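You operate a simulated robot arm through the tools that you are given. There is no shell and no other tool. Be economical: measure what you need, move in short steps, check, and stop when the job is done.

You are at the controls of a simulated robot arm. One attempt, no reset.

TASK
Tape the small grey core all round on the small round plate.
Fine: tighten the blue lever, swing the green arm in, turn the hand wheel, swing the arm out. Where these are worked on the way, their far stop is far enough and under half their travel is too little: green arm.

The check looks at the end state, three seconds after you hand in, the way a careful person would. Anything else that was tipped, shoved, dropped, spilled or broken makes it a failure.

THE ROBOT
A 7-joint arm with a two-finger parallel gripper, fixed in place. Base frame: the origin is at the foot of the arm, x ahead of it, y to its left, z up; the work surface is at about z = 0. Units: mm, rad, N and s.
With the tool pointing down near the work surface it reaches from about 220 to 580 mm from the base axis. Its first joint turns from -1.152 to 1.152 rad. Payload 2.5 kg.
The TCP is the grasp point between the finger pads, 23 mm short of the fingertips. In the tool frame z runs along the fingers and y along their closing line. Largest opening 94 mm; finger width 38, thickness 10; the body of the gripper, 54 by 96 mm, starts 39 mm behind the TCP.
Orientation is told as [roll, pitch, yaw] about the base's x, y, z axes, in that order, counted from this pose: with the fingers straight down and closing along the base's y, the tool's x points along the base's -x, its y along +y and its z along -z.

THE INTERFACE
- The arm moves only by the tool move_arm. Its argument "commands" is a list of rows, each an object of numbers (a shift or turn left out is 0, a gripper value left out holds the last): "x", "y", "z": the shift along the base's x, y, z in cm; "rx", "ry", "rz": the turn, a rotation vector about the base's x, y, z in rad; "claw": the closure, from 0 (fully open) to 1 (shut). In form: [{"x": .., "y": .., "z": .., "rx": .., "ry": .., "rz": .., "claw": ..}, ...]. A call has 1 to 8 rows; each row shifts and turns the commanded pose from where the row before left it. Each row takes 0.2 s and may step no farther than 50 mm and 0.15 rad from the row before; otherwise, or with a gripper value out of range, the whole call is refused. Where a pose cannot be reached the arm comes as near as it can. A force on the tool above 70 N (or 10 N above the force at the start of the call, whichever is more), or a blocked arm, ends the call early, and 0.2 s more pass. The fingers move at their own pace (about 108 mm/s each) and stop on an object; they squeeze with about 41 N. The grip force told is the motor's: it shows also when the fingers shut on nothing. Time passes only in rows, and 0.2 s behind the last, so rows that do not move let the fingers close. The reply holds the time, the measured pose of the TCP, the force on the tool along the base axes, the opening and the grip force, in the units named above and with some noise, with the torque about the TCP (base axes, N m) and any sound that the robot's microphone picked up.
- Cameras (640 x 400 px; columns grow to the right, rows downward): "scene" is fixed at [114.8, -400.9, 549.3]; the picture's right is [0.87, -0.49, 0.00], its down [-0.26, -0.46, -0.85] and it looks along [0.42, 0.74, -0.52] (base axes); focal length 254 px, centre (320, 200). "wrist" rides on the gripper at [86, 16, -74] in the tool frame; the picture's right is [-0.18, 0.98, 0.00], its down [-0.58, -0.11, -0.81] and it looks along [-0.79, -0.15, 0.59] (tool axes); focal length 243 px, centre (320, 200). There is no depth. A picture from a camera that has moved, and an enlarged one, comes with that camera's place and axes in the base frame and with its lens.
- capture(camera): a new picture of that camera. It takes no simulated time.
- close_up(camera, box): a new picture of the part [left, top, right, bottom] of that camera's present view, enlarged. It takes no simulated time.
- job_done(): hands the job in; it is judged then, once.

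Work in short steps. Places have to be worked out from the pictures, the camera data and where the tool is seen: move nearer, look again, correct. Check each grasp and each placing, and mend what went wrong. You have 120 turns and 68 pictures in all, those below and enlarged ones among them. Open the gripper and draw the arm clear of the work before you hand the job in, unless the task says otherwise; then end with one line.

The tools are called after ">>>" by a JSON object that holds its "method" and its "body". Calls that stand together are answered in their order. move_arm: Moves the arm, as the interface text tells. Its arguments: {"type":"object","properties":{"commands":{"type":"array","items":{"type":"object","properties":{"x":{"type":"number"},"y":{"type":"number"},"z":{"type":"number"},"rx":{"type":"number"},"ry":{"type":"number"},"rz":{"type":"number"},"claw":{"type":"number"}}}}},"required":["commands"]} The other tools are called the same way: capture (camera) takes a picture; close_up (camera, box) takes an enlarged picture of a part of a camera's view; job_done () hands the job in.

At the start:

```text
time: 0.0
position: [372.6, 55.3, 358.2]
tool_rot: [0.001, -0.001, 0.0]
wrist_force: [0.3, -0.1, -0.4]
wrist_torque: [0.03, -0.04, 0.01]
grip_width: 94.0
finger_force: 0.1
```

scene: 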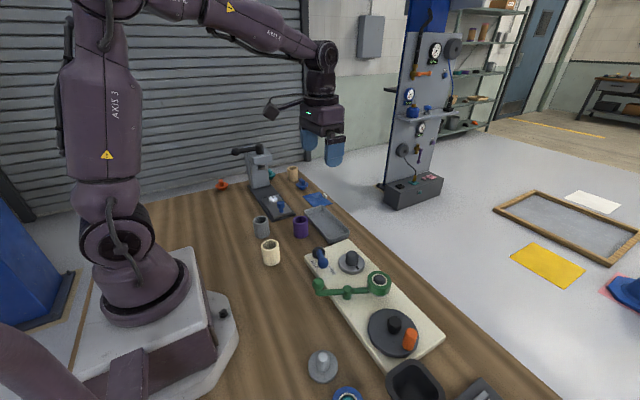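
wrist: 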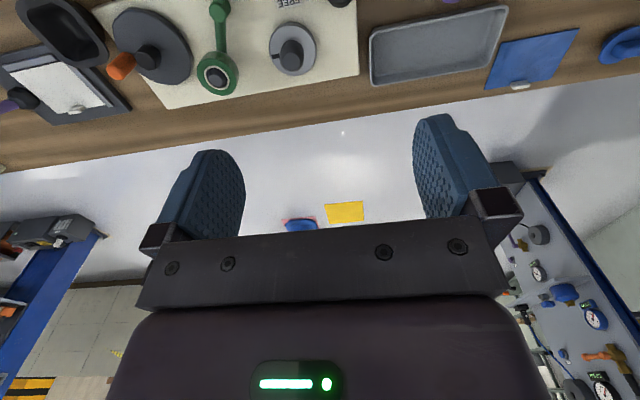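

I'll begin by looking closer at the fixture and the loose parts.

>>> {"method": "close_up", "body": {"camera": "scene", "box": [290, 220, 460, 326]}}

>>> {"method": "close_up", "body": {"camera": "scene", "box": [210, 140, 370, 280]}}

>>> {"method": "close_up", "body": {"camera": "scene", "box": [290, 290, 500, 400]}}

>>> {"method": "close_up", "body": {"camera": "wrist", "box": [0, 0, 400, 130]}}

```text
3.76 times, centred on (375, 273) of scene
camera zoom: at [114.8, -400.9, 549.3], right [0.87, -0.49, 0.0], down [-0.26, -0.46, -0.85], along [0.42, 0.74, -0.52], focal length 958 px, centre (113, -75)
```

zoom: 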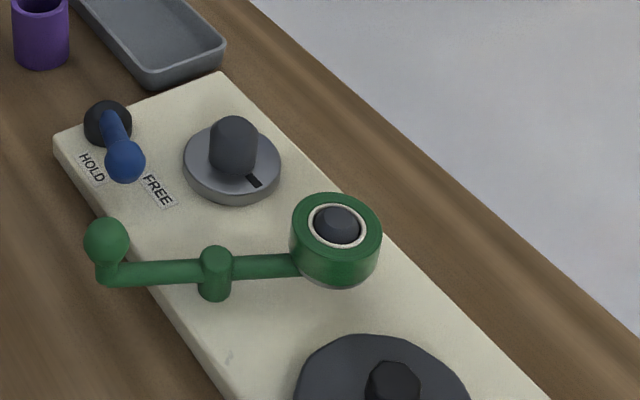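

```text
2.86 times, centred on (290, 210) of scene
camera zoom: at [114.8, -400.9, 549.3], right [0.87, -0.49, 0.0], down [-0.26, -0.46, -0.85], along [0.42, 0.74, -0.52], focal length 727 px, centre (406, 171)
```

zoom: 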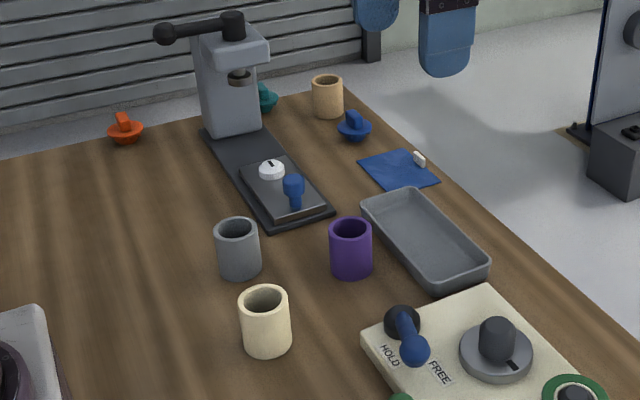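

```text
3.05 times, centred on (395, 345) of scene
camera zoom: at [114.8, -400.9, 549.3], right [0.87, -0.49, 0.0], down [-0.26, -0.46, -0.85], along [0.42, 0.74, -0.52], focal length 775 px, centre (91, -242)
```

zoom: 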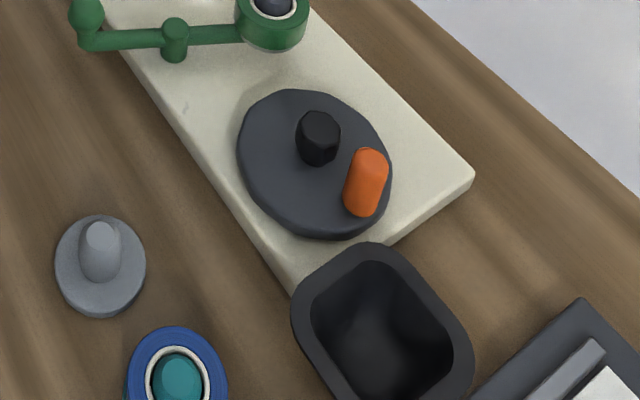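

```text
1.60 times, centred on (200, 65) of wrist
camera zoom: at [286.4, 70.7, 432.1], right [0.18, 0.98, 0.0], down [0.58, -0.11, 0.81], along [0.79, -0.15, -0.59], focal length 388 px, centre (512, 416)
```

zoom: 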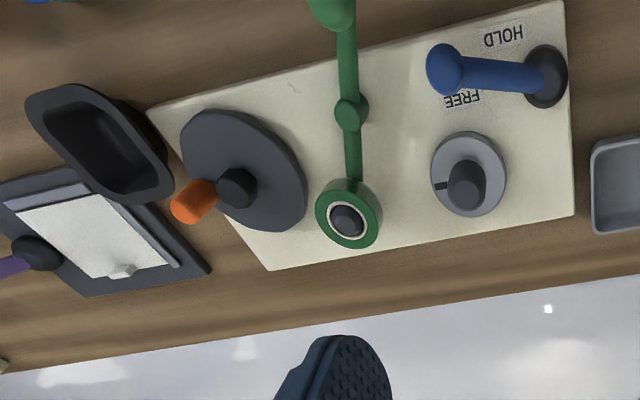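

The core seems to sit on the small plate (~(437,0)); lever pivot ~(377,79), arm pivot ~(364,-72), wheel ~(401,-209). I'll back the arm off to get a fuller wrist view of the fixture.

>>> {"method": "move_arm", "body": {"commands": [{"x": -4, "y": -2}, {"x": -4, "y": -3}, {"x": -2, "y": -3}, {"x": 0}]}}

>>> {"method": "capture", "body": {"camera": "wrist"}}

>>> {"method": "close_up", "body": {"camera": "wrist", "box": [100, 0, 500, 200]}}

```text
time: 1.0
position: [273.2, -26.6, 360.3]
tool_rot: [-0.001, 0.0, 0.0]
wrist_force: [0.3, 0.1, -0.5]
wrist_torque: [0.0, -0.01, 0.01]
grip_width: 94.2
finger_force: 0.0
```

```text
61 pictures are left
camera wrist: at [187.5, -10.6, 433.4], right [0.18, 0.98, 0.0], down [0.58, -0.11, 0.81], along [0.79, -0.15, -0.59], focal length 243 px, centre (320, 200)
```

wrist: 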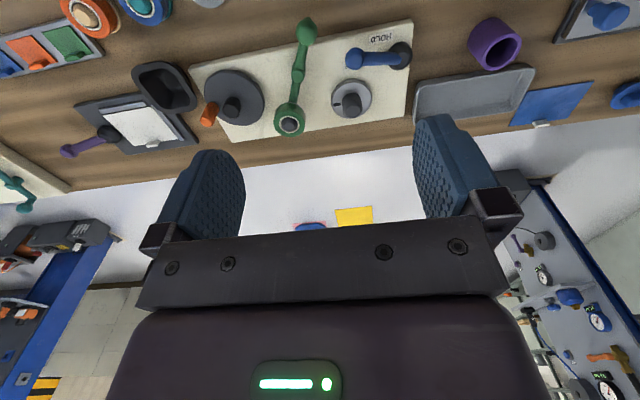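

```text
1.60 times, centred on (300, 100) of wrist
camera zoom: at [187.5, -10.6, 433.4], right [0.18, 0.98, 0.0], down [0.58, -0.11, 0.81], along [0.79, -0.15, -0.59], focal length 388 px, centre (352, 360)
```

zoom: 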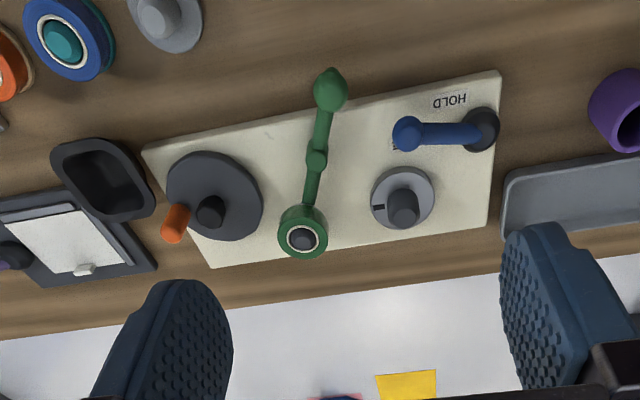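

Lever pivot ≈ (373,78), ball ≈ (355,9,65), lying on the FREE side; HOLD is toward −x. I'll close the fingers and come down on the lever's +x side, stopping above to check.

>>> {"method": "move_arm", "body": {"commands": [{"x": 4, "y": 2, "claw": 1}, {"x": 4, "y": 2}, {"x": 3.8, "y": 1.0}, {"z": -4.5}, {"z": -4.5}, {"z": -4.5}, {"z": -4.5}, {"z": -4}]}}

>>> {"method": "close_up", "body": {"camera": "scene", "box": [270, 160, 450, 300]}}

>>> {"method": "capture", "body": {"camera": "wrist"}}

```text
time: 2.8
position: [389.6, 23.2, 137.6]
tool_rot: [0.001, 0.001, 0.001]
wrist_force: [0.7, 0.0, 0.3]
wrist_torque: [0.0, 0.0, 0.01]
grip_width: 0.1
finger_force: 41.0
```

```text
2.86 times, centred on (360, 230) of scene
camera zoom: at [114.8, -400.9, 549.3], right [0.87, -0.49, 0.0], down [-0.26, -0.46, -0.85], along [0.42, 0.74, -0.52], focal length 727 px, centre (206, 114)
```

zoom: 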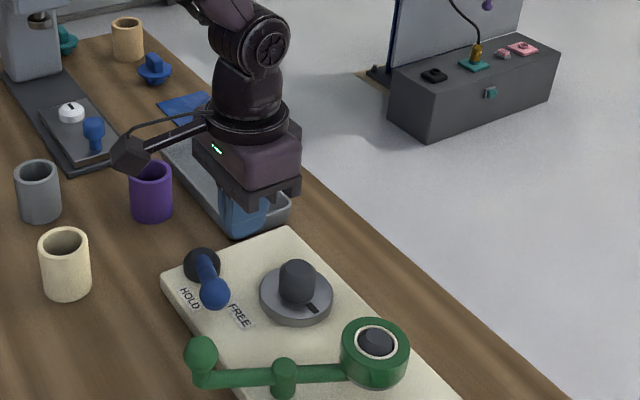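

```text
58 pictures are left
camera wrist: at [304.6, 38.9, 211.1], right [0.18, 0.98, 0.0], down [0.58, -0.11, 0.81], along [0.79, -0.15, -0.59], focal length 243 px, centre (320, 200)
```

wrist: 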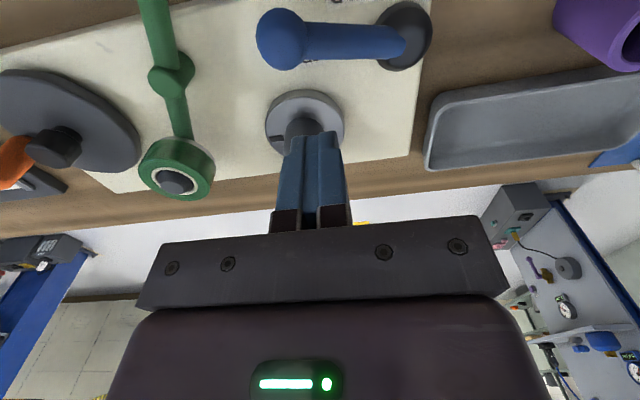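

Refined: lever at (354,9,65)→(372,78,45), plate centre ≈ (424,3) radius 28. I'll shift to y≈42 for clearance and descend beside the lever.

>>> {"method": "move_arm", "body": {"commands": [{"x": 0.2, "y": 1.9}, {"z": -3}, {"z": -2}, {"z": -2}, {"z": 0}]}}

>>> {"method": "capture", "body": {"camera": "wrist"}}

```text
time: 4.0
position: [392.7, 43.4, 68.0]
tool_rot: [-0.001, 0.001, -0.001]
wrist_force: [2.8, -2.5, 1.6]
wrist_torque: [-0.04, -0.04, -0.01]
grip_width: 0.0
finger_force: 41.5
```

```text
57 pictures are left
camera wrist: at [306.7, 59.2, 142.1], right [0.18, 0.98, 0.0], down [0.58, -0.11, 0.81], along [0.79, -0.15, -0.59], focal length 243 px, centre (320, 200)
```

wrist: 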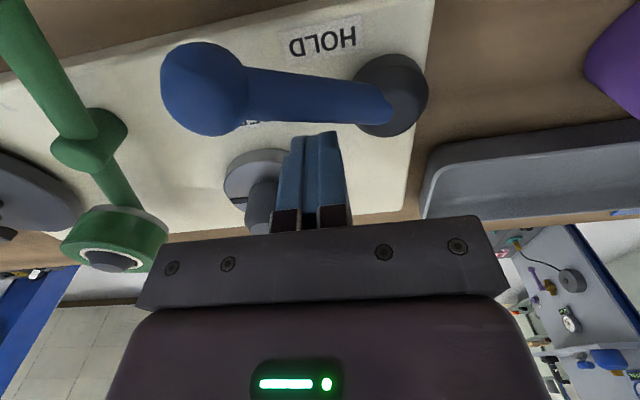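

The fingertips are beside the lever. I'll push it −x in small steps, watching the force.

>>> {"method": "move_arm", "body": {"commands": [{"x": -1}, {"x": -1, "y": -0.3}, {"x": -1, "y": 0}, {"x": 0}]}}

>>> {"method": "capture", "body": {"camera": "wrist"}}

```text
time: 5.0
position: [361.9, 40.2, 66.6]
tool_rot: [-0.001, 0.002, -0.001]
wrist_force: [1.2, -1.3, -1.8]
wrist_torque: [-0.05, 0.01, 0.01]
grip_width: 0.0
finger_force: 40.9
```

```text
56 pictures are left
camera wrist: at [276.4, 56.8, 141.7], right [0.18, 0.98, 0.0], down [0.58, -0.11, 0.81], along [0.79, -0.15, -0.59], focal length 243 px, centre (320, 200)
```

wrist: 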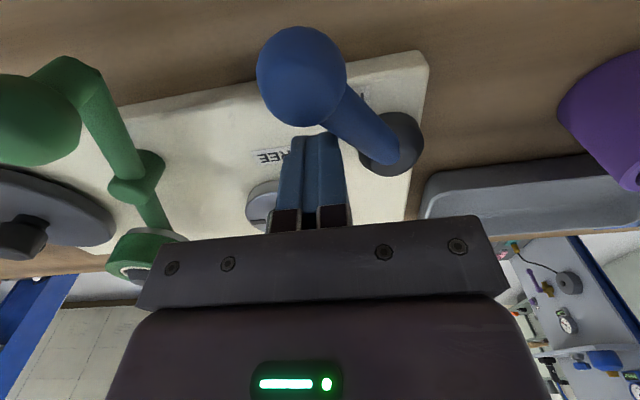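

The lever is turning toward HOLD freely. Continue along the arc.

>>> {"method": "move_arm", "body": {"commands": [{"x": -1, "y": 0.1}, {"x": -1, "y": 0.3}, {"x": -0.7, "y": 0.7}, {"x": -0.5, "y": 0.8}, {"x": 0}]}}

>>> {"method": "capture", "body": {"camera": "wrist"}}

```text
time: 6.2
position: [336.6, 60.7, 69.7]
tool_rot: [0.004, -0.023, -0.005]
wrist_force: [37.9, -0.6, 6.3]
wrist_torque: [0.04, 0.06, -0.46]
grip_width: 0.4
finger_force: 41.0
```

```text
55 pictures are left
camera wrist: at [250.2, 76.3, 142.0], right [0.19, 0.98, 0.01], down [0.56, -0.11, 0.82], along [0.81, -0.15, -0.57], focal length 243 px, centre (320, 200)
```

wrist: 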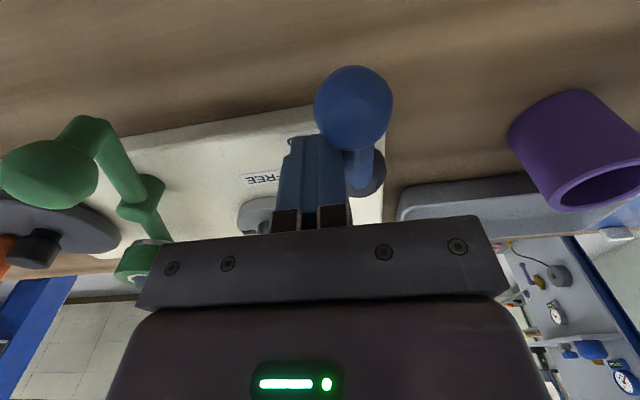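

The ball now lies at about (304,79) – lever ~180°; the 38 N is along x, likely the finger against the ball. I'll back off in x and push +y to feel for the stop.

>>> {"method": "move_arm", "body": {"commands": [{"x": 0.8}, {"y": 0.4}, {"y": 0.4}, {"y": 0.3}, {"x": 0}]}}

```text
time: 7.4
position: [339.1, 62.4, 67.3]
tool_rot: [-0.016, 0.003, -0.014]
wrist_force: [-5.4, -53.6, 18.4]
wrist_torque: [0.04, 0.48, 1.09]
grip_width: 0.0
finger_force: 40.9
```

A firm −54 N in y: the lever is at its stop. Retreat and lift, then look.

>>> {"method": "move_arm", "body": {"commands": [{"y": -1.5}, {"y": -0.5, "x": 0.5}, {"z": 4}, {"z": 4.5}, {"z": 4.5}, {"z": 4.5}, {"z": 4}]}}

>>> {"method": "close_up", "body": {"camera": "scene", "box": [270, 220, 450, 380]}}

>>> {"method": "capture", "body": {"camera": "wrist"}}

```text
time: 9.0
position: [343.1, 50.2, 282.8]
tool_rot: [-0.001, 0.001, 0.001]
wrist_force: [0.1, -0.7, -0.6]
wrist_torque: [0.03, -0.01, 0.02]
grip_width: 0.0
finger_force: 40.4
```

```text
2.50 times, centred on (360, 300) of scene
camera zoom: at [114.8, -400.9, 549.3], right [0.87, -0.49, 0.0], down [-0.26, -0.46, -0.85], along [0.42, 0.74, -0.52], focal length 636 px, centre (220, -50)
```

zoom: 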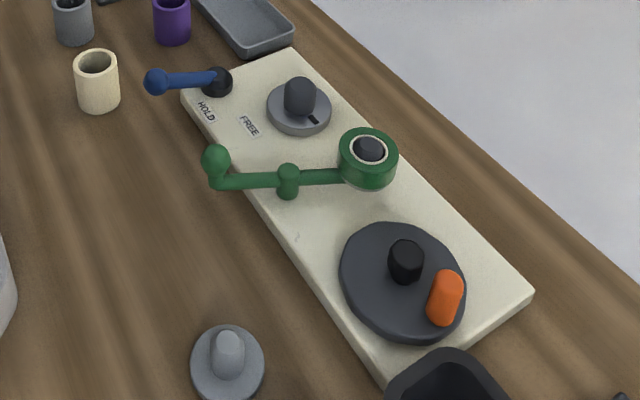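

```text
53 pictures are left
camera wrist: at [257.1, 66.4, 357.2], right [0.18, 0.98, 0.0], down [0.58, -0.11, 0.81], along [0.79, -0.15, -0.59], focal length 243 px, centre (320, 200)
```

wrist: 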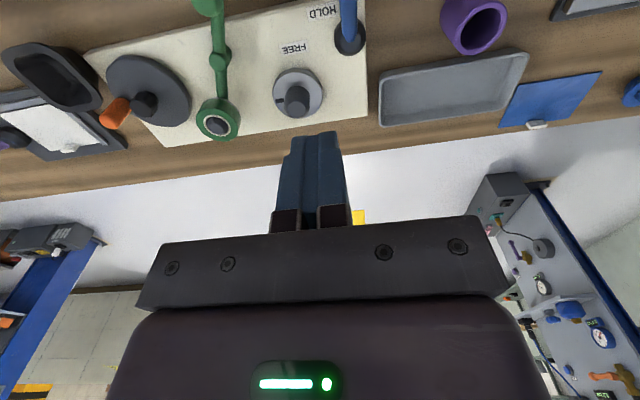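

Lever is on HOLD. Green handle ball ≈ (306,−50,73), pivot (364,−78), roll (441,−112); swinging in means handle moves toward −y. I'll come down on its +y side.

>>> {"method": "move_arm", "body": {"commands": [{"x": -2, "y": -3.7}, {"x": -1.9, "y": -3.7}, {"z": -4.5}, {"z": -4.5}, {"z": -4.5}, {"z": -4}, {"z": -3.3}]}}

>>> {"method": "capture", "body": {"camera": "wrist"}}

>>> {"method": "close_up", "body": {"camera": "scene", "box": [270, 220, 450, 380]}}

```text
time: 10.6
position: [303.1, -22.5, 73.7]
tool_rot: [0.001, 0.0, 0.0]
wrist_force: [-0.2, 0.1, 0.0]
wrist_torque: [-0.05, -0.03, 0.01]
grip_width: 0.2
finger_force: 40.8
```

```text
52 pictures are left
camera wrist: at [217.5, -7.3, 147.5], right [0.18, 0.98, 0.0], down [0.58, -0.11, 0.81], along [0.79, -0.15, -0.59], focal length 243 px, centre (320, 200)
```

wrist: 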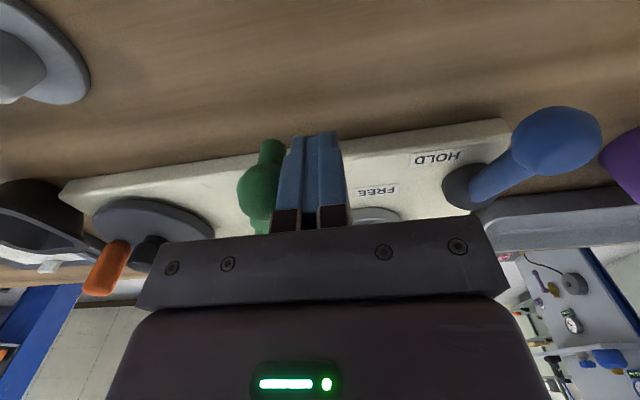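

```text
2.50 times, centred on (360, 300) of scene
camera zoom: at [114.7, -400.9, 549.3], right [0.87, -0.49, 0.0], down [-0.26, -0.46, -0.85], along [0.42, 0.74, -0.52], focal length 636 px, centre (220, -50)
```

zoom: 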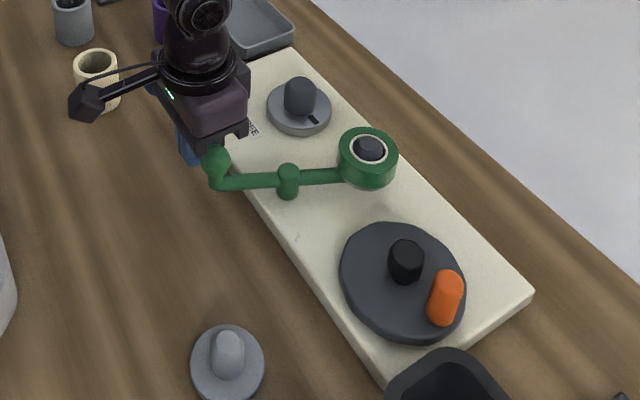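

The finger stands beside the ball (304,−53). Push −y in steps.

>>> {"method": "move_arm", "body": {"commands": [{"y": -1}, {"y": -1}, {"x": -0.2, "y": -1}, {"x": -0.2, "y": -1}, {"y": -1}, {"x": 0}]}}

>>> {"method": "close_up", "body": {"camera": "scene", "box": [270, 220, 450, 380]}}

```text
time: 12.0
position: [300.4, -72.9, 74.4]
tool_rot: [-0.001, -0.001, -0.001]
wrist_force: [0.5, 0.7, 0.1]
wrist_torque: [0.03, 0.02, 0.03]
grip_width: 0.0
finger_force: 41.7
```

```text
2.50 times, centred on (360, 300) of scene
camera zoom: at [114.8, -400.9, 549.3], right [0.87, -0.49, 0.0], down [-0.26, -0.46, -0.85], along [0.42, 0.74, -0.52], focal length 636 px, centre (220, -50)
```

zoom: 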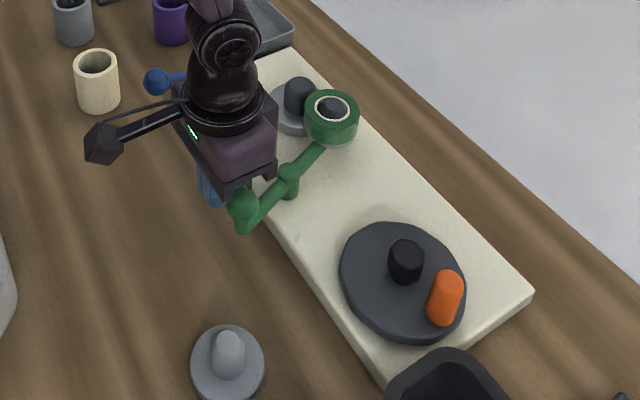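

The arm swings in freely and nears the core. Continue in small steps until it resists.

>>> {"method": "move_arm", "body": {"commands": [{"x": 0.1, "y": -0.7}, {"x": 0.2, "y": -0.7}, {"x": 0.2, "y": -0.5}, {"y": -0.4}, {"x": 0}]}}

>>> {"method": "close_up", "body": {"camera": "scene", "box": [270, 220, 450, 380]}}

```text
time: 12.7
position: [300.4, -77.3, 75.2]
tool_rot: [0.016, 0.014, 0.02]
wrist_force: [-1.7, 6.4, 3.2]
wrist_torque: [-0.02, -0.01, 0.0]
grip_width: 0.0
finger_force: 41.3
stopped in row 3: the force on the tool passed its limit at 79 N (the readings are from after the stop); the commanded pose is now the measured one
```

```text
2.50 times, centred on (360, 300) of scene
camera zoom: at [114.7, -400.9, 549.3], right [0.87, -0.49, 0.0], down [-0.26, -0.46, -0.85], along [0.42, 0.74, -0.52], focal length 636 px, centre (220, -50)
```

zoom: 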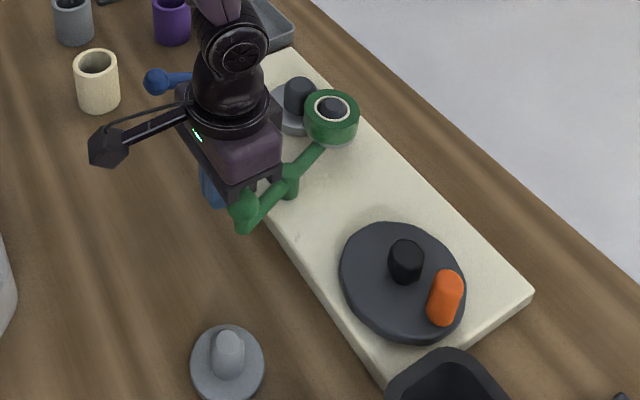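

The arm is at its in‑stop. Retreat from the handle, rise, and look at the wheel and roll/core contact from the wrist camera.

>>> {"method": "move_arm", "body": {"commands": [{"y": 1.5}, {"y": 1}, {"z": 4}, {"z": 4.5}, {"z": 4.5}, {"x": 0.5, "y": -4, "z": 3}, {"x": 0.5, "y": -4, "z": 3}, {"y": -4, "z": 0}]}}

>>> {"method": "capture", "body": {"camera": "wrist"}}

>>> {"method": "close_up", "body": {"camera": "wrist", "box": [200, 0, 440, 150]}}

>>> {"method": "close_up", "body": {"camera": "scene", "box": [330, 235, 410, 285]}}

```text
refused: row 6 steps farther than a row can; nothing moved
```

```text
48 pictures are left
camera wrist: at [215.9, -63.1, 150.1], right [0.17, 0.99, 0.01], down [0.6, -0.11, 0.8], along [0.79, -0.12, -0.61], focal length 243 px, centre (320, 200)
```

wrist: 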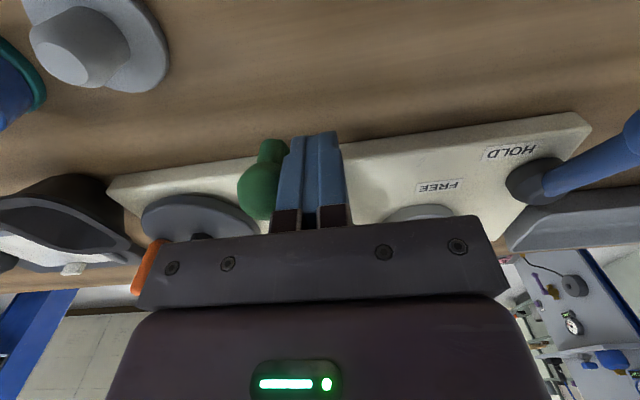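

```text
2.67 times, centred on (320, 75) of wrist
camera zoom: at [215.9, -63.1, 150.1], right [0.17, 0.99, 0.01], down [0.6, -0.11, 0.8], along [0.79, -0.12, -0.61], focal length 647 px, centre (320, 533)
```

zoom: 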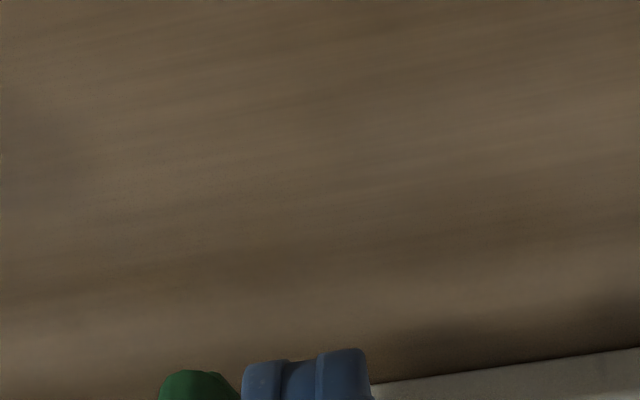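

```text
8.00 times, centred on (370, 260) of scene
camera zoom: at [114.7, -400.9, 549.3], right [0.87, -0.49, 0.0], down [-0.26, -0.46, -0.85], along [0.42, 0.74, -0.52], focal length 2035 px, centre (-80, -280)
```

zoom: 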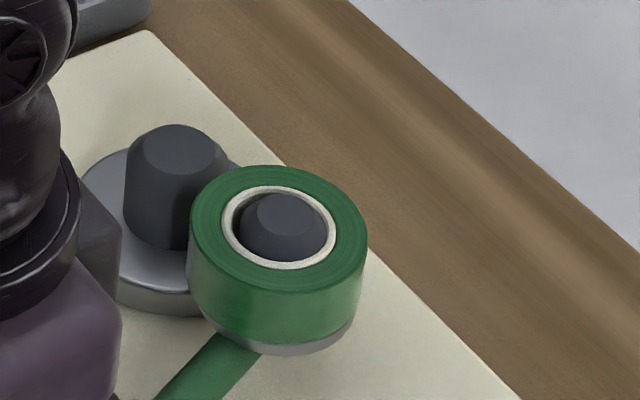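

Roll and core appear in contact. Redo the retreat with legal steps and level the tool.

>>> {"method": "move_arm", "body": {"commands": [{"y": 1.5, "rx": -0.016, "ry": -0.014, "rz": -0.02}, {"y": 1}, {"z": 4.5}, {"z": 4.5}, {"z": 4.5}, {"y": -4, "z": 2.5}, {"y": -4, "z": 2.5}, {"y": -4, "z": 2}]}}

>>> {"method": "capture", "body": {"camera": "wrist"}}

>>> {"method": "close_up", "body": {"camera": "wrist", "box": [180, 0, 480, 180]}}

```text
time: 14.5
position: [298.1, -172.6, 279.0]
tool_rot: [0.0, -0.001, -0.004]
wrist_force: [0.7, 0.0, 0.1]
wrist_torque: [0.0, 0.02, 0.01]
grip_width: 0.0
finger_force: 41.0
```

```text
45 pictures are left
camera wrist: at [212.9, -156.7, 353.4], right [0.19, 0.98, 0.0], down [0.58, -0.11, 0.81], along [0.79, -0.15, -0.59], focal length 243 px, centre (320, 200)
```

wrist: 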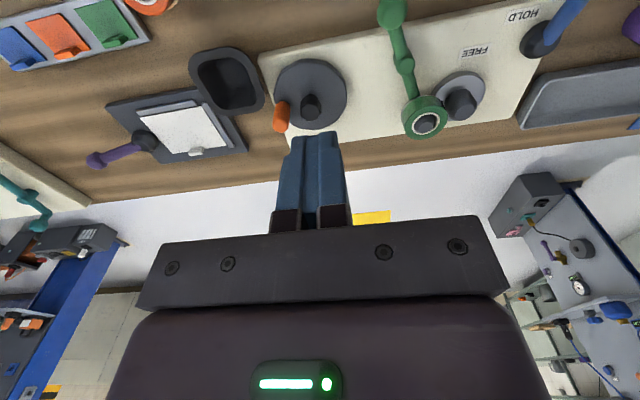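

```text
2.13 times, centred on (330, 90) of wrist
camera zoom: at [212.9, -156.7, 353.4], right [0.19, 0.98, 0.0], down [0.58, -0.11, 0.81], along [0.79, -0.15, -0.59], focal length 518 px, centre (299, 435)
```

zoom: 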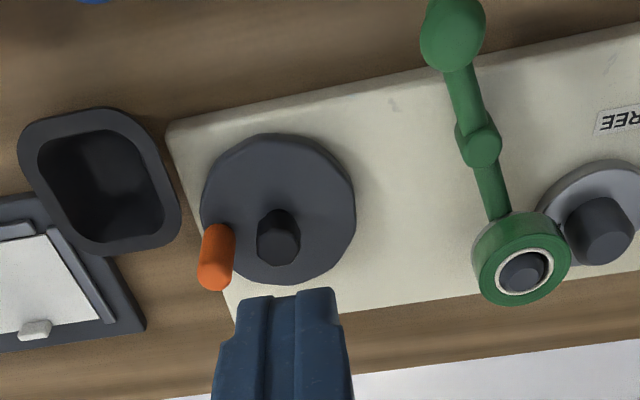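

Wheel centre ≈ (393,−207), orange knob ≈ (398,−246), z≈45–85, orbit radius ≈ 40; hub top maybe ~72. Move above the knob with a part‑open gripper and look.

>>> {"method": "move_arm", "body": {"commands": [{"x": 3.3, "y": -2.6, "claw": 0.6}, {"x": 3.3, "y": -2.5}, {"x": 3.4, "y": -2.5}, {"z": -4.5}, {"z": -4.5}, {"z": -4}, {"z": 0}]}}

>>> {"method": "capture", "body": {"camera": "wrist"}}

>>> {"method": "close_up", "body": {"camera": "scene", "box": [340, 230, 460, 360]}}

```text
time: 16.1
position: [400.5, -248.6, 148.3]
tool_rot: [-0.001, 0.0, -0.003]
wrist_force: [0.1, 0.5, 1.0]
wrist_torque: [0.0, -0.01, 0.02]
grip_width: 37.6
finger_force: 0.1
```

```text
43 pictures are left
camera wrist: at [315.1, -232.1, 222.2], right [0.19, 0.98, 0.0], down [0.58, -0.11, 0.81], along [0.79, -0.15, -0.59], focal length 243 px, centre (320, 200)
```

wrist: 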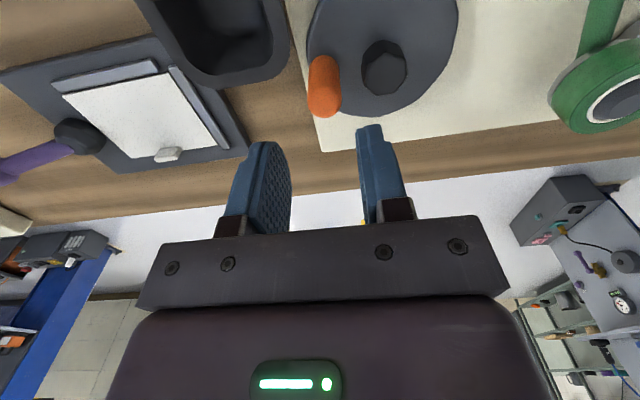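

```text
3.08 times, centred on (400, 295) of scene
camera zoom: at [114.8, -400.9, 549.3], right [0.87, -0.49, 0.0], down [-0.26, -0.46, -0.85], along [0.42, 0.74, -0.52], focal length 783 px, centre (74, -92)
```

zoom: 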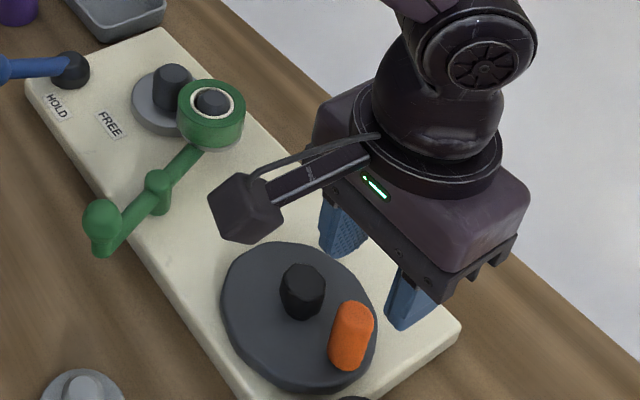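

Knob ≈ (399,−246), top ≈ 83; hub (394,−206). Descend so the tips overlap the knob's upper part, then close.

>>> {"method": "move_arm", "body": {"commands": [{"x": -0.1, "z": -3}, {"z": -1.5}, {"z": -1.2}, {"z": 0}]}}

>>> {"method": "capture", "body": {"camera": "wrist"}}

>>> {"method": "close_up", "body": {"camera": "scene", "box": [340, 230, 460, 360]}}

```text
time: 17.1
position: [399.9, -249.0, 93.1]
tool_rot: [0.0, 0.001, -0.003]
wrist_force: [0.4, -0.4, 0.2]
wrist_torque: [0.0, -0.02, -0.07]
grip_width: 37.8
finger_force: 0.1
```

```text
41 pictures are left
camera wrist: at [313.7, -232.1, 167.1], right [0.19, 0.98, 0.0], down [0.58, -0.11, 0.81], along [0.79, -0.15, -0.59], focal length 243 px, centre (320, 200)
```

wrist: 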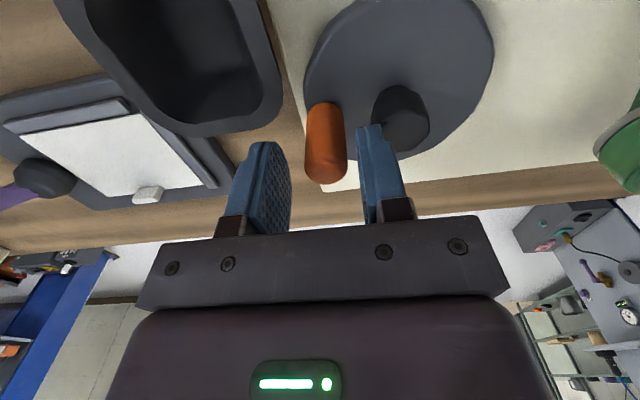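

```text
3.08 times, centred on (400, 295) of scene
camera zoom: at [114.8, -400.9, 549.3], right [0.87, -0.49, 0.0], down [-0.26, -0.46, -0.85], along [0.42, 0.74, -0.52], focal length 783 px, centre (74, -92)
```

zoom: 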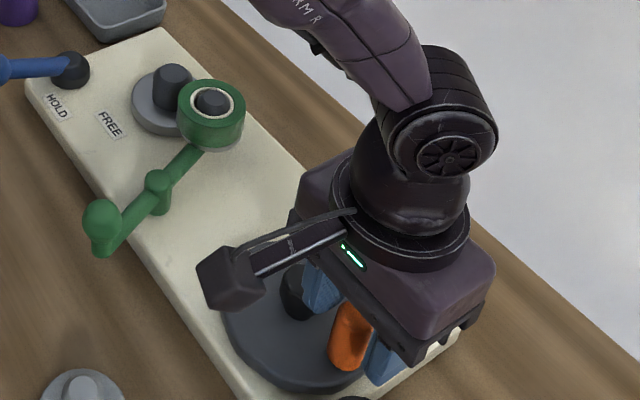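

Knob sits between the fingers, overlap ~15 mm. Raise 3 mm to clear the hub top and close on it.

>>> {"method": "move_arm", "body": {"commands": [{"z": 0.3, "claw": 0.6}, {"claw": 1}, {"claw": 1}, {"claw": 1}]}}

```text
time: 18.1
position: [400.8, -245.4, 96.2]
tool_rot: [0.006, -0.001, 0.0]
wrist_force: [1.5, 22.8, 1.8]
wrist_torque: [0.17, 0.12, 0.0]
grip_width: 21.4
finger_force: 45.7
```

Gripped (21.4 mm), knob at ≈(400,−245). Turn clockwise: first ~75° in 15° steps, checking force and plate.

>>> {"method": "move_arm", "body": {"commands": [{"y": 0.33}, {"x": -1.04, "y": -0.02}, {"x": -1.01, "y": 0.25}, {"x": -0.91, "y": 0.5}, {"x": -0.75, "y": 0.72}, {"x": -0.53, "y": 0.89}, {"x": 0}]}}

>>> {"method": "close_up", "body": {"camera": "scene", "box": [300, 220, 460, 350]}}

```text
time: 19.7
position: [360.3, -220.8, 97.3]
tool_rot: [-0.002, -0.01, 0.002]
wrist_force: [30.0, 10.3, -4.5]
wrist_torque: [0.23, -0.93, 0.05]
grip_width: 21.4
finger_force: 45.0
```

```text
3.08 times, centred on (380, 285) of scene
camera zoom: at [114.8, -400.9, 549.3], right [0.87, -0.49, 0.0], down [-0.26, -0.46, -0.85], along [0.42, 0.74, -0.52], focal length 783 px, centre (135, -62)
```

zoom: 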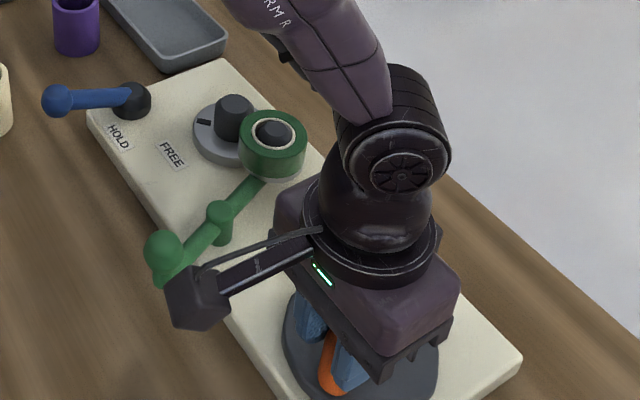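

The plate turns with the wheel (mark has moved). Check whether tape is laying on the core.

>>> {"method": "close_up", "body": {"camera": "scene", "box": [335, 230, 395, 275]}}

```text
8.89 times, centred on (365, 252) of scene
camera zoom: at [114.8, -400.9, 549.3], right [0.87, -0.49, 0.0], down [-0.26, -0.46, -0.85], along [0.42, 0.74, -0.52], focal length 2261 px, centre (-80, -267)
```

zoom: 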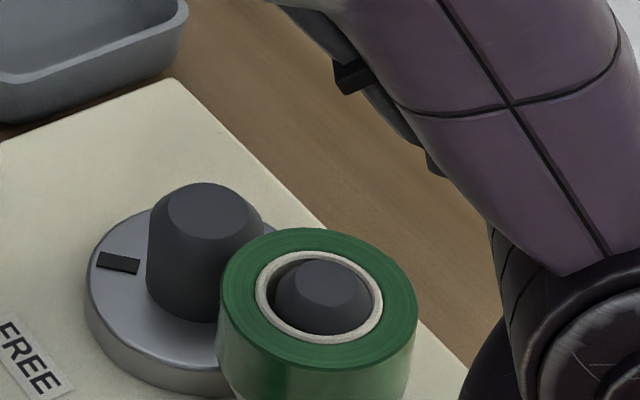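

No tape visible on the camera side yet. Ease the radial force (centre refit ≈ (398,−205.5)) and turn just 30° more to read the plate's direction.

>>> {"method": "move_arm", "body": {"commands": [{"x": 0.45, "y": 0.1}, {"x": -0.26, "y": 1.02}, {"x": 0.01, "y": 1.05}, {"x": 0}]}}

>>> {"method": "close_up", "body": {"camera": "scene", "box": [335, 230, 395, 275]}}

```text
time: 20.7
position: [356.9, -201.0, 96.1]
tool_rot: [-0.001, 0.002, -0.006]
wrist_force: [-6.9, -1.7, 32.9]
wrist_torque: [0.03, 0.12, 0.05]
grip_width: 21.3
finger_force: 44.8
```

```text
8.89 times, centred on (365, 252) of scene
camera zoom: at [114.6, -400.8, 549.4], right [0.87, -0.49, 0.0], down [-0.26, -0.46, -0.85], along [0.42, 0.74, -0.52], focal length 2261 px, centre (-80, -267)
```

zoom: 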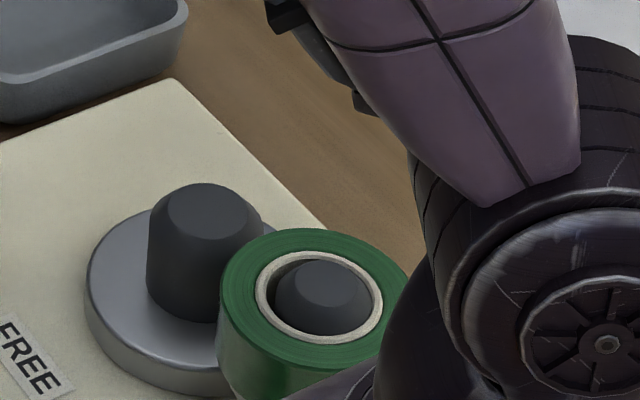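

The plate turns clockwise ~2:1, no tape seen yet. The 33 N upward reading is odd; hold still one row and re-read before continuing.

>>> {"method": "move_arm", "body": {"commands": [{"x": 0}]}}

>>> {"method": "capture", "body": {"camera": "wrist"}}

>>> {"method": "capture", "body": {"camera": "scene"}}

```text
time: 21.1
position: [358.2, -199.8, 96.3]
tool_rot: [0.001, 0.003, -0.004]
wrist_force: [-10.0, -0.8, 30.4]
wrist_torque: [-0.01, 0.1, 0.01]
grip_width: 21.4
finger_force: 44.8
```

```text
36 pictures are left
camera wrist: at [272.0, -183.5, 170.4], right [0.19, 0.98, 0.0], down [0.58, -0.11, 0.81], along [0.79, -0.15, -0.59], focal length 243 px, centre (320, 200)
```

wrist: 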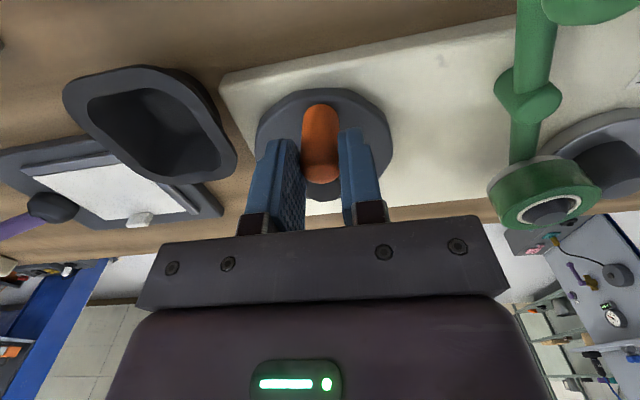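

```text
35 pictures are left
```

scene: 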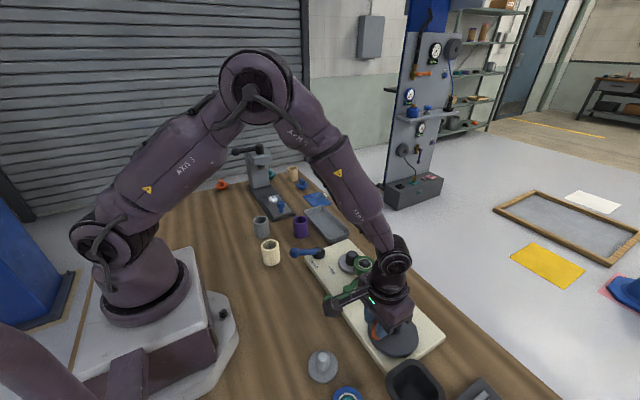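

Nothing is touching; continue clockwise another 75° with z raised slightly.

>>> {"method": "move_arm", "body": {"commands": [{"x": -0.1, "z": 0.3}, {"x": 0.25, "y": 1.02}, {"x": 0.5, "y": 0.93}, {"x": 0.72, "y": 0.76}, {"x": 0.9, "y": 0.55}, {"x": 1.01, "y": 0.3}, {"x": 0}]}}

>>> {"method": "close_up", "body": {"camera": "scene", "box": [335, 230, 395, 275]}}

```text
time: 22.7
position: [391.3, -165.6, 98.8]
tool_rot: [-0.001, 0.004, -0.006]
wrist_force: [1.1, -22.4, -31.3]
wrist_torque: [-0.26, 0.3, -0.06]
grip_width: 21.1
finger_force: 44.8
```

```text
8.89 times, centred on (365, 252) of scene
camera zoom: at [114.9, -400.9, 549.2], right [0.87, -0.49, 0.0], down [-0.26, -0.46, -0.85], along [0.42, 0.74, -0.52], focal length 2261 px, centre (-80, -267)
```

zoom: 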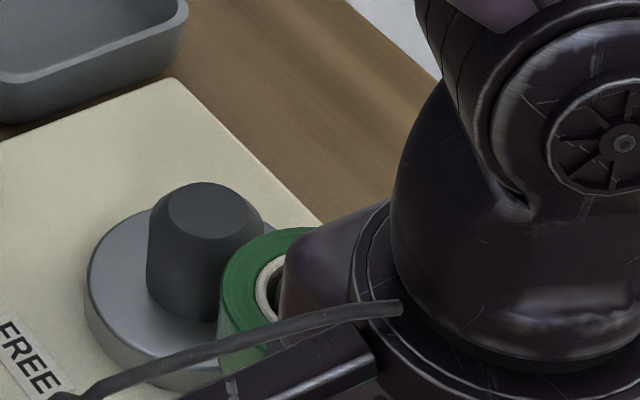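

About a full plate turn clockwise and the core is bare, so tape evidently lays in the other sense. Reverse: counter‑clockwise, easing the strain first.

>>> {"method": "move_arm", "body": {"commands": [{"y": -0.3, "z": -0.3}, {"x": -1.33, "y": -0.43}, {"x": -1.1, "y": -0.86}, {"x": -0.75, "y": -1.19}, {"x": -0.29, "y": -1.37}, {"x": 0.2, "y": -1.39}, {"x": 0}]}}

>>> {"method": "close_up", "body": {"camera": "scene", "box": [335, 230, 395, 275]}}

```text
time: 24.3
position: [360.8, -219.0, 94.9]
tool_rot: [0.001, -0.004, -0.002]
wrist_force: [6.6, 0.9, -7.8]
wrist_torque: [-0.08, -0.39, 0.02]
grip_width: 21.3
finger_force: 45.5
```

```text
8.89 times, centred on (365, 252) of scene
camera zoom: at [114.8, -400.9, 549.3], right [0.87, -0.49, 0.0], down [-0.26, -0.46, -0.85], along [0.42, 0.74, -0.52], focal length 2261 px, centre (-80, -267)
```

zoom: 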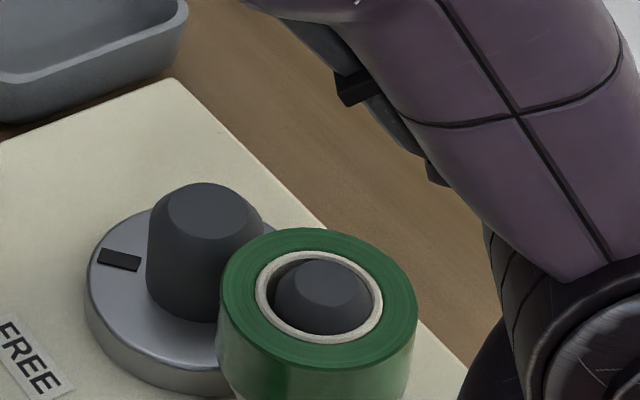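

Mark back to its earlier place; the laid tape (if any) would still be on the hidden side. Continue counter‑clockwise 100° more.

>>> {"method": "move_arm", "body": {"commands": [{"x": 0.65, "y": -1.23}, {"x": 1.04, "y": -0.94}, {"x": 1.3, "y": -0.52}, {"x": 1.4, "y": -0.05}, {"x": 1.33, "y": 0.43}, {"x": 0}]}}

>>> {"method": "close_up", "body": {"camera": "scene", "box": [335, 230, 395, 275]}}

```text
time: 25.7
position: [415.1, -241.9, 95.7]
tool_rot: [0.004, 0.006, -0.001]
wrist_force: [-12.4, 22.6, 6.4]
wrist_torque: [0.35, 0.45, 0.05]
grip_width: 21.4
finger_force: 44.5
```

```text
8.89 times, centred on (365, 252) of scene
camera zoom: at [114.7, -400.8, 549.3], right [0.87, -0.49, 0.0], down [-0.26, -0.46, -0.85], along [0.42, 0.74, -0.52], focal length 2261 px, centre (-80, -267)
```

zoom: 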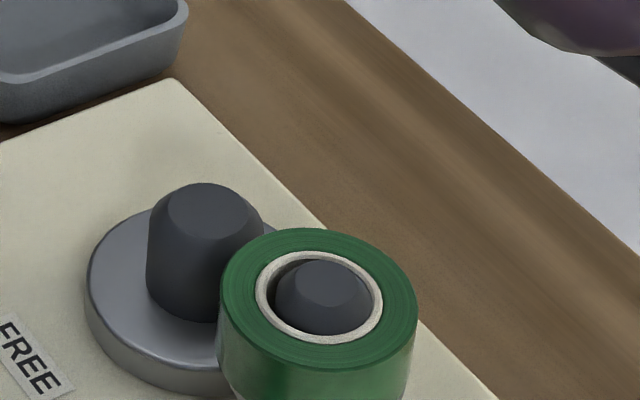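

Net position is only slightly past the start, so a true counter‑clockwise wrap is just starting. Ease strain and continue counter‑clockwise 140°.

>>> {"method": "move_arm", "body": {"commands": [{"x": -0.15, "y": 0.25, "z": 0.2}, {"x": 1.11, "y": 0.83}, {"x": 0.75, "y": 1.17}, {"x": 0.31, "y": 1.35}, {"x": -0.16, "y": 1.38}, {"x": -0.64, "y": 1.24}, {"x": -1.01, "y": 0.94}, {"x": -1.28, "y": 0.55}]}}

>>> {"method": "close_up", "body": {"camera": "scene", "box": [335, 230, 395, 275]}}

```text
time: 27.5
position: [404.7, -165.9, 98.1]
tool_rot: [0.003, 0.002, -0.004]
wrist_force: [2.1, 0.8, -25.2]
wrist_torque: [0.04, -0.03, 0.06]
grip_width: 21.1
finger_force: 44.9
```

```text
8.89 times, centred on (365, 252) of scene
camera zoom: at [114.9, -400.9, 549.2], right [0.87, -0.49, 0.0], down [-0.26, -0.46, -0.85], along [0.42, 0.74, -0.52], focal length 2261 px, centre (-80, -267)
```

zoom: 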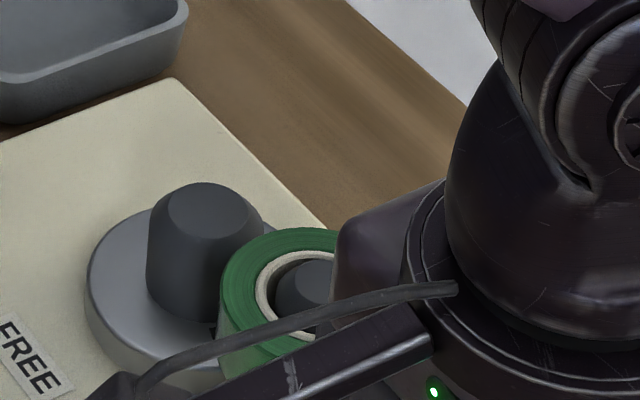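

Still bare after nearly a full turn each way: the dark piece may just be the spindle, and the core a separate tube to fit over it. Look closely at the loose grey parts and the spindle.

>>> {"method": "close_up", "body": {"camera": "scene", "box": [245, 205, 315, 275]}}

>>> {"method": "close_up", "body": {"camera": "scene", "box": [295, 335, 375, 400]}}

```text
5.71 times, centred on (280, 240) of scene
camera zoom: at [114.9, -400.9, 549.2], right [0.87, -0.49, 0.0], down [-0.26, -0.46, -0.85], along [0.42, 0.74, -0.52], focal length 1454 px, centre (549, -29)
```

zoom: 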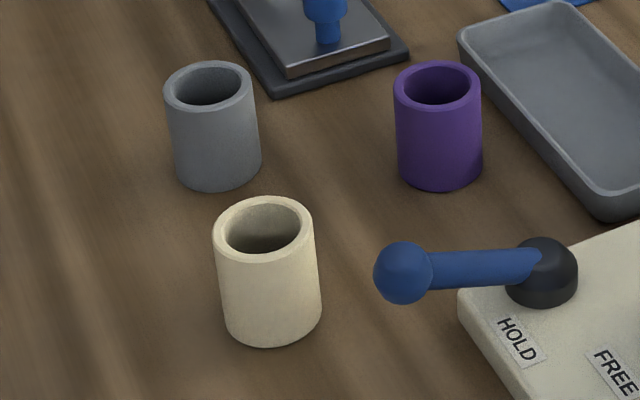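

```text
6.15 times, centred on (335, 368) of scene
camera zoom: at [114.9, -400.9, 549.2], right [0.87, -0.49, 0.0], down [-0.26, -0.46, -0.85], along [0.42, 0.74, -0.52], focal length 1565 px, centre (228, -831)
```

zoom: 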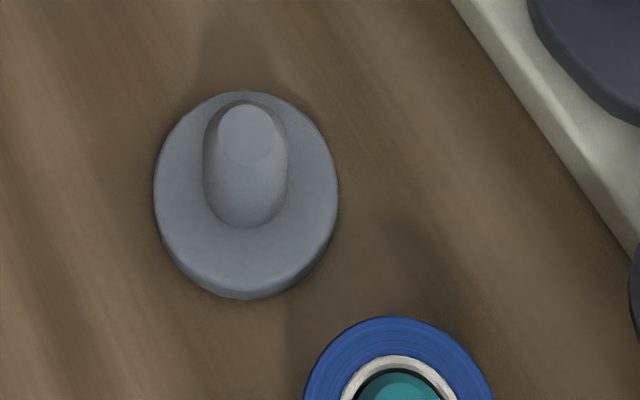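

The grey, purple and cream pieces are tubes (OD ≈52, bore ≈37) that fit the ≈35 mm spindle – so the grey tube at ≈(276,280), height ≈64, is the core and must be put on the spindle first. Release the knob, lift, and go to the −y side of the green handle to swing the arm back out.

>>> {"method": "move_arm", "body": {"commands": [{"claw": 0.6}, {"claw": 0.6}, {"z": 4}, {"z": 2, "x": -3}, {"x": -4, "y": 1.5, "claw": 1}, {"x": -3.2, "y": 2.0}, {"z": 0}]}}

>>> {"method": "capture", "body": {"camera": "wrist"}}

```text
time: 29.1
position: [303.0, -129.7, 158.7]
tool_rot: [0.001, -0.001, -0.002]
wrist_force: [-0.2, 0.1, 0.5]
wrist_torque: [0.02, 0.0, 0.03]
grip_width: 0.0
finger_force: 41.6
```

```text
28 pictures are left
camera wrist: at [217.0, -112.9, 232.9], right [0.19, 0.98, 0.0], down [0.58, -0.11, 0.81], along [0.79, -0.15, -0.59], focal length 243 px, centre (320, 200)
```

wrist: 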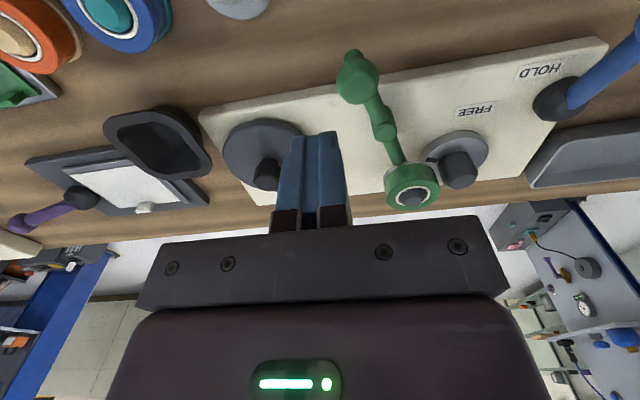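

Ball is at ≈(303,−104). Shift to y≈−135, lower, and push +y.

>>> {"method": "move_arm", "body": {"commands": [{"y": -0.6, "z": -2}, {"z": -3.5}, {"z": -3}, {"y": 1.2}, {"y": 1.2}, {"x": -0.1, "y": 1.2}, {"y": 1.2}, {"y": 0.6}]}}

>>> {"method": "capture", "body": {"camera": "wrist"}}

```text
time: 30.9
position: [303.8, -83.0, 72.5]
tool_rot: [0.0, 0.001, -0.003]
wrist_force: [0.1, -0.2, 0.1]
wrist_torque: [0.01, 0.0, 0.01]
grip_width: 0.0
finger_force: 40.9
```

```text
27 pictures are left
camera wrist: at [217.9, -66.2, 147.2], right [0.19, 0.98, 0.0], down [0.58, -0.11, 0.81], along [0.79, -0.15, -0.59], focal length 243 px, centre (320, 200)
```

wrist: 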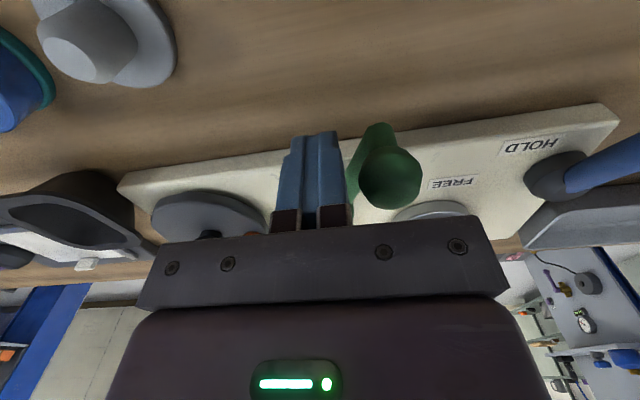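

The handle is back at ≈y −50. Push a little more to confirm the out‑stop.

>>> {"method": "move_arm", "body": {"commands": [{"y": 0.7}, {"y": 0.6}, {"y": 0.5}, {"y": 0.4}, {"y": 0}]}}

```text
time: 31.8
position: [304.2, -78.1, 73.3]
tool_rot: [-0.021, -0.004, -0.033]
wrist_force: [-1.4, -6.1, 0.3]
wrist_torque: [0.01, 0.01, 0.01]
grip_width: 0.0
finger_force: 41.2
stopped in row 4: the force on the tool passed its limit at 74 N (the readings are from after the stop); the commanded pose is now the measured one
```

Out‑stop reached. Level the tool, rise, pass over to the +y side of the lever ball (304,79) to swing the lever back to FREE.

>>> {"method": "move_arm", "body": {"commands": [{"y": -1, "rx": 0.021, "ry": 0.004, "rz": 0.033}, {"z": 4.5}, {"z": 3, "y": 3}, {"y": 4.8}, {"y": 4.8}, {"y": 4.8}, {"y": 2.5}, {"z": 0}]}}

>>> {"method": "capture", "body": {"camera": "wrist"}}

```text
time: 33.6
position: [306.1, 112.2, 148.8]
tool_rot: [0.004, -0.002, 0.003]
wrist_force: [0.9, 0.3, -0.3]
wrist_torque: [0.01, -0.01, 0.03]
grip_width: 0.2
finger_force: 40.7
```

```text
26 pictures are left
camera wrist: at [219.4, 127.2, 222.7], right [0.18, 0.98, 0.0], down [0.58, -0.11, 0.81], along [0.79, -0.14, -0.59], focal length 243 px, centre (320, 200)
```

wrist: 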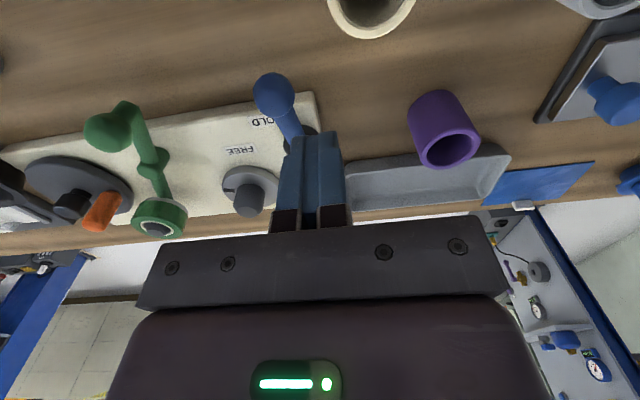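

Ball ≈(304,80). Descend and push the ball back along its arc to FREE.

>>> {"method": "move_arm", "body": {"commands": [{"z": -4}, {"z": -3.6}, {"x": -0.4, "y": -1.3}, {"x": -0.3, "y": -1.3}, {"x": 0, "y": -1.2}, {"x": 0.3, "y": -1.2}, {"x": 0.5, "y": -1.2}]}}

>>> {"method": "capture", "body": {"camera": "wrist"}}

```text
time: 35.2
position: [304.3, 50.0, 71.5]
tool_rot: [0.004, -0.001, 0.005]
wrist_force: [-0.6, 1.2, 1.8]
wrist_torque: [-0.04, -0.06, 0.03]
grip_width: 0.0
finger_force: 41.1
```

```text
25 pictures are left
camera wrist: at [218.7, 65.5, 146.5], right [0.18, 0.98, 0.0], down [0.58, -0.11, 0.81], along [0.79, -0.14, -0.59], focal length 243 px, centre (320, 200)
```

wrist: 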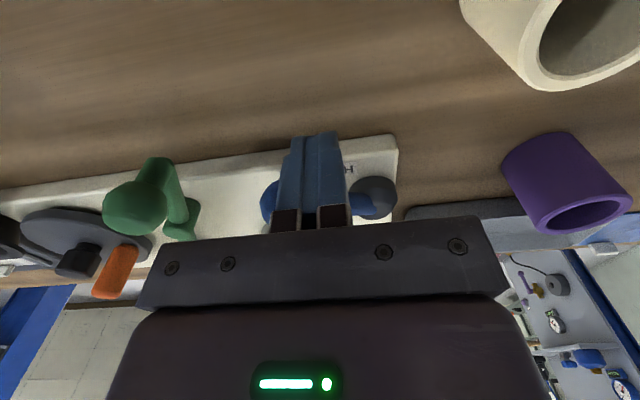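

The lever is past midway. Continue toward FREE with more +x.

>>> {"method": "move_arm", "body": {"commands": [{"x": 0.6, "y": -0.9}, {"x": 0.7, "y": -0.8}, {"x": 0.8, "y": -0.5}, {"x": 0.6, "y": -0.3}, {"x": 0.4}, {"x": 0.3}]}}

```text
time: 36.2
position: [322.5, 29.8, 71.6]
tool_rot: [0.007, 0.024, 0.011]
wrist_force: [-7.9, 3.8, 9.5]
wrist_torque: [-0.12, -0.19, -0.05]
grip_width: 0.0
finger_force: 40.9
stopped in row 5: the force on the tool passed its limit at 82 N (the readings are from after the stop); the commanded pose is now the measured one
```

At the FREE stop. Retreat, rise, level, and travel toward the grey tube with the gripper open.

>>> {"method": "move_arm", "body": {"commands": [{"x": -1.2, "rx": -0.007, "ry": -0.024, "rz": -0.011}, {"z": 4.9}, {"z": 4.9}, {"z": 3, "y": 3.5, "claw": 0}, {"y": 4.9}, {"x": -1, "y": 4.8}, {"x": -1, "y": 4.8}, {"x": -1, "y": 4.8}]}}

>>> {"method": "capture", "body": {"camera": "wrist"}}

```text
time: 38.0
position: [283.7, 257.5, 198.5]
tool_rot: [0.0, -0.002, -0.001]
wrist_force: [-0.8, -0.5, 0.5]
wrist_torque: [0.0, 0.01, -0.02]
grip_width: 94.1
finger_force: 0.1
```

```text
24 pictures are left
camera wrist: at [196.7, 273.5, 273.1], right [0.19, 0.98, 0.0], down [0.58, -0.11, 0.81], along [0.79, -0.15, -0.59], focal length 243 px, centre (320, 200)
```

wrist: 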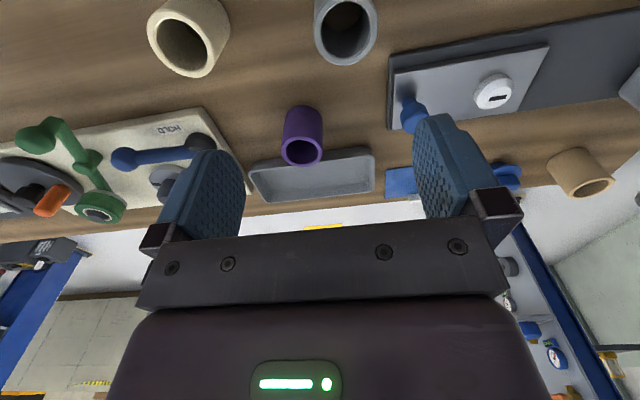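

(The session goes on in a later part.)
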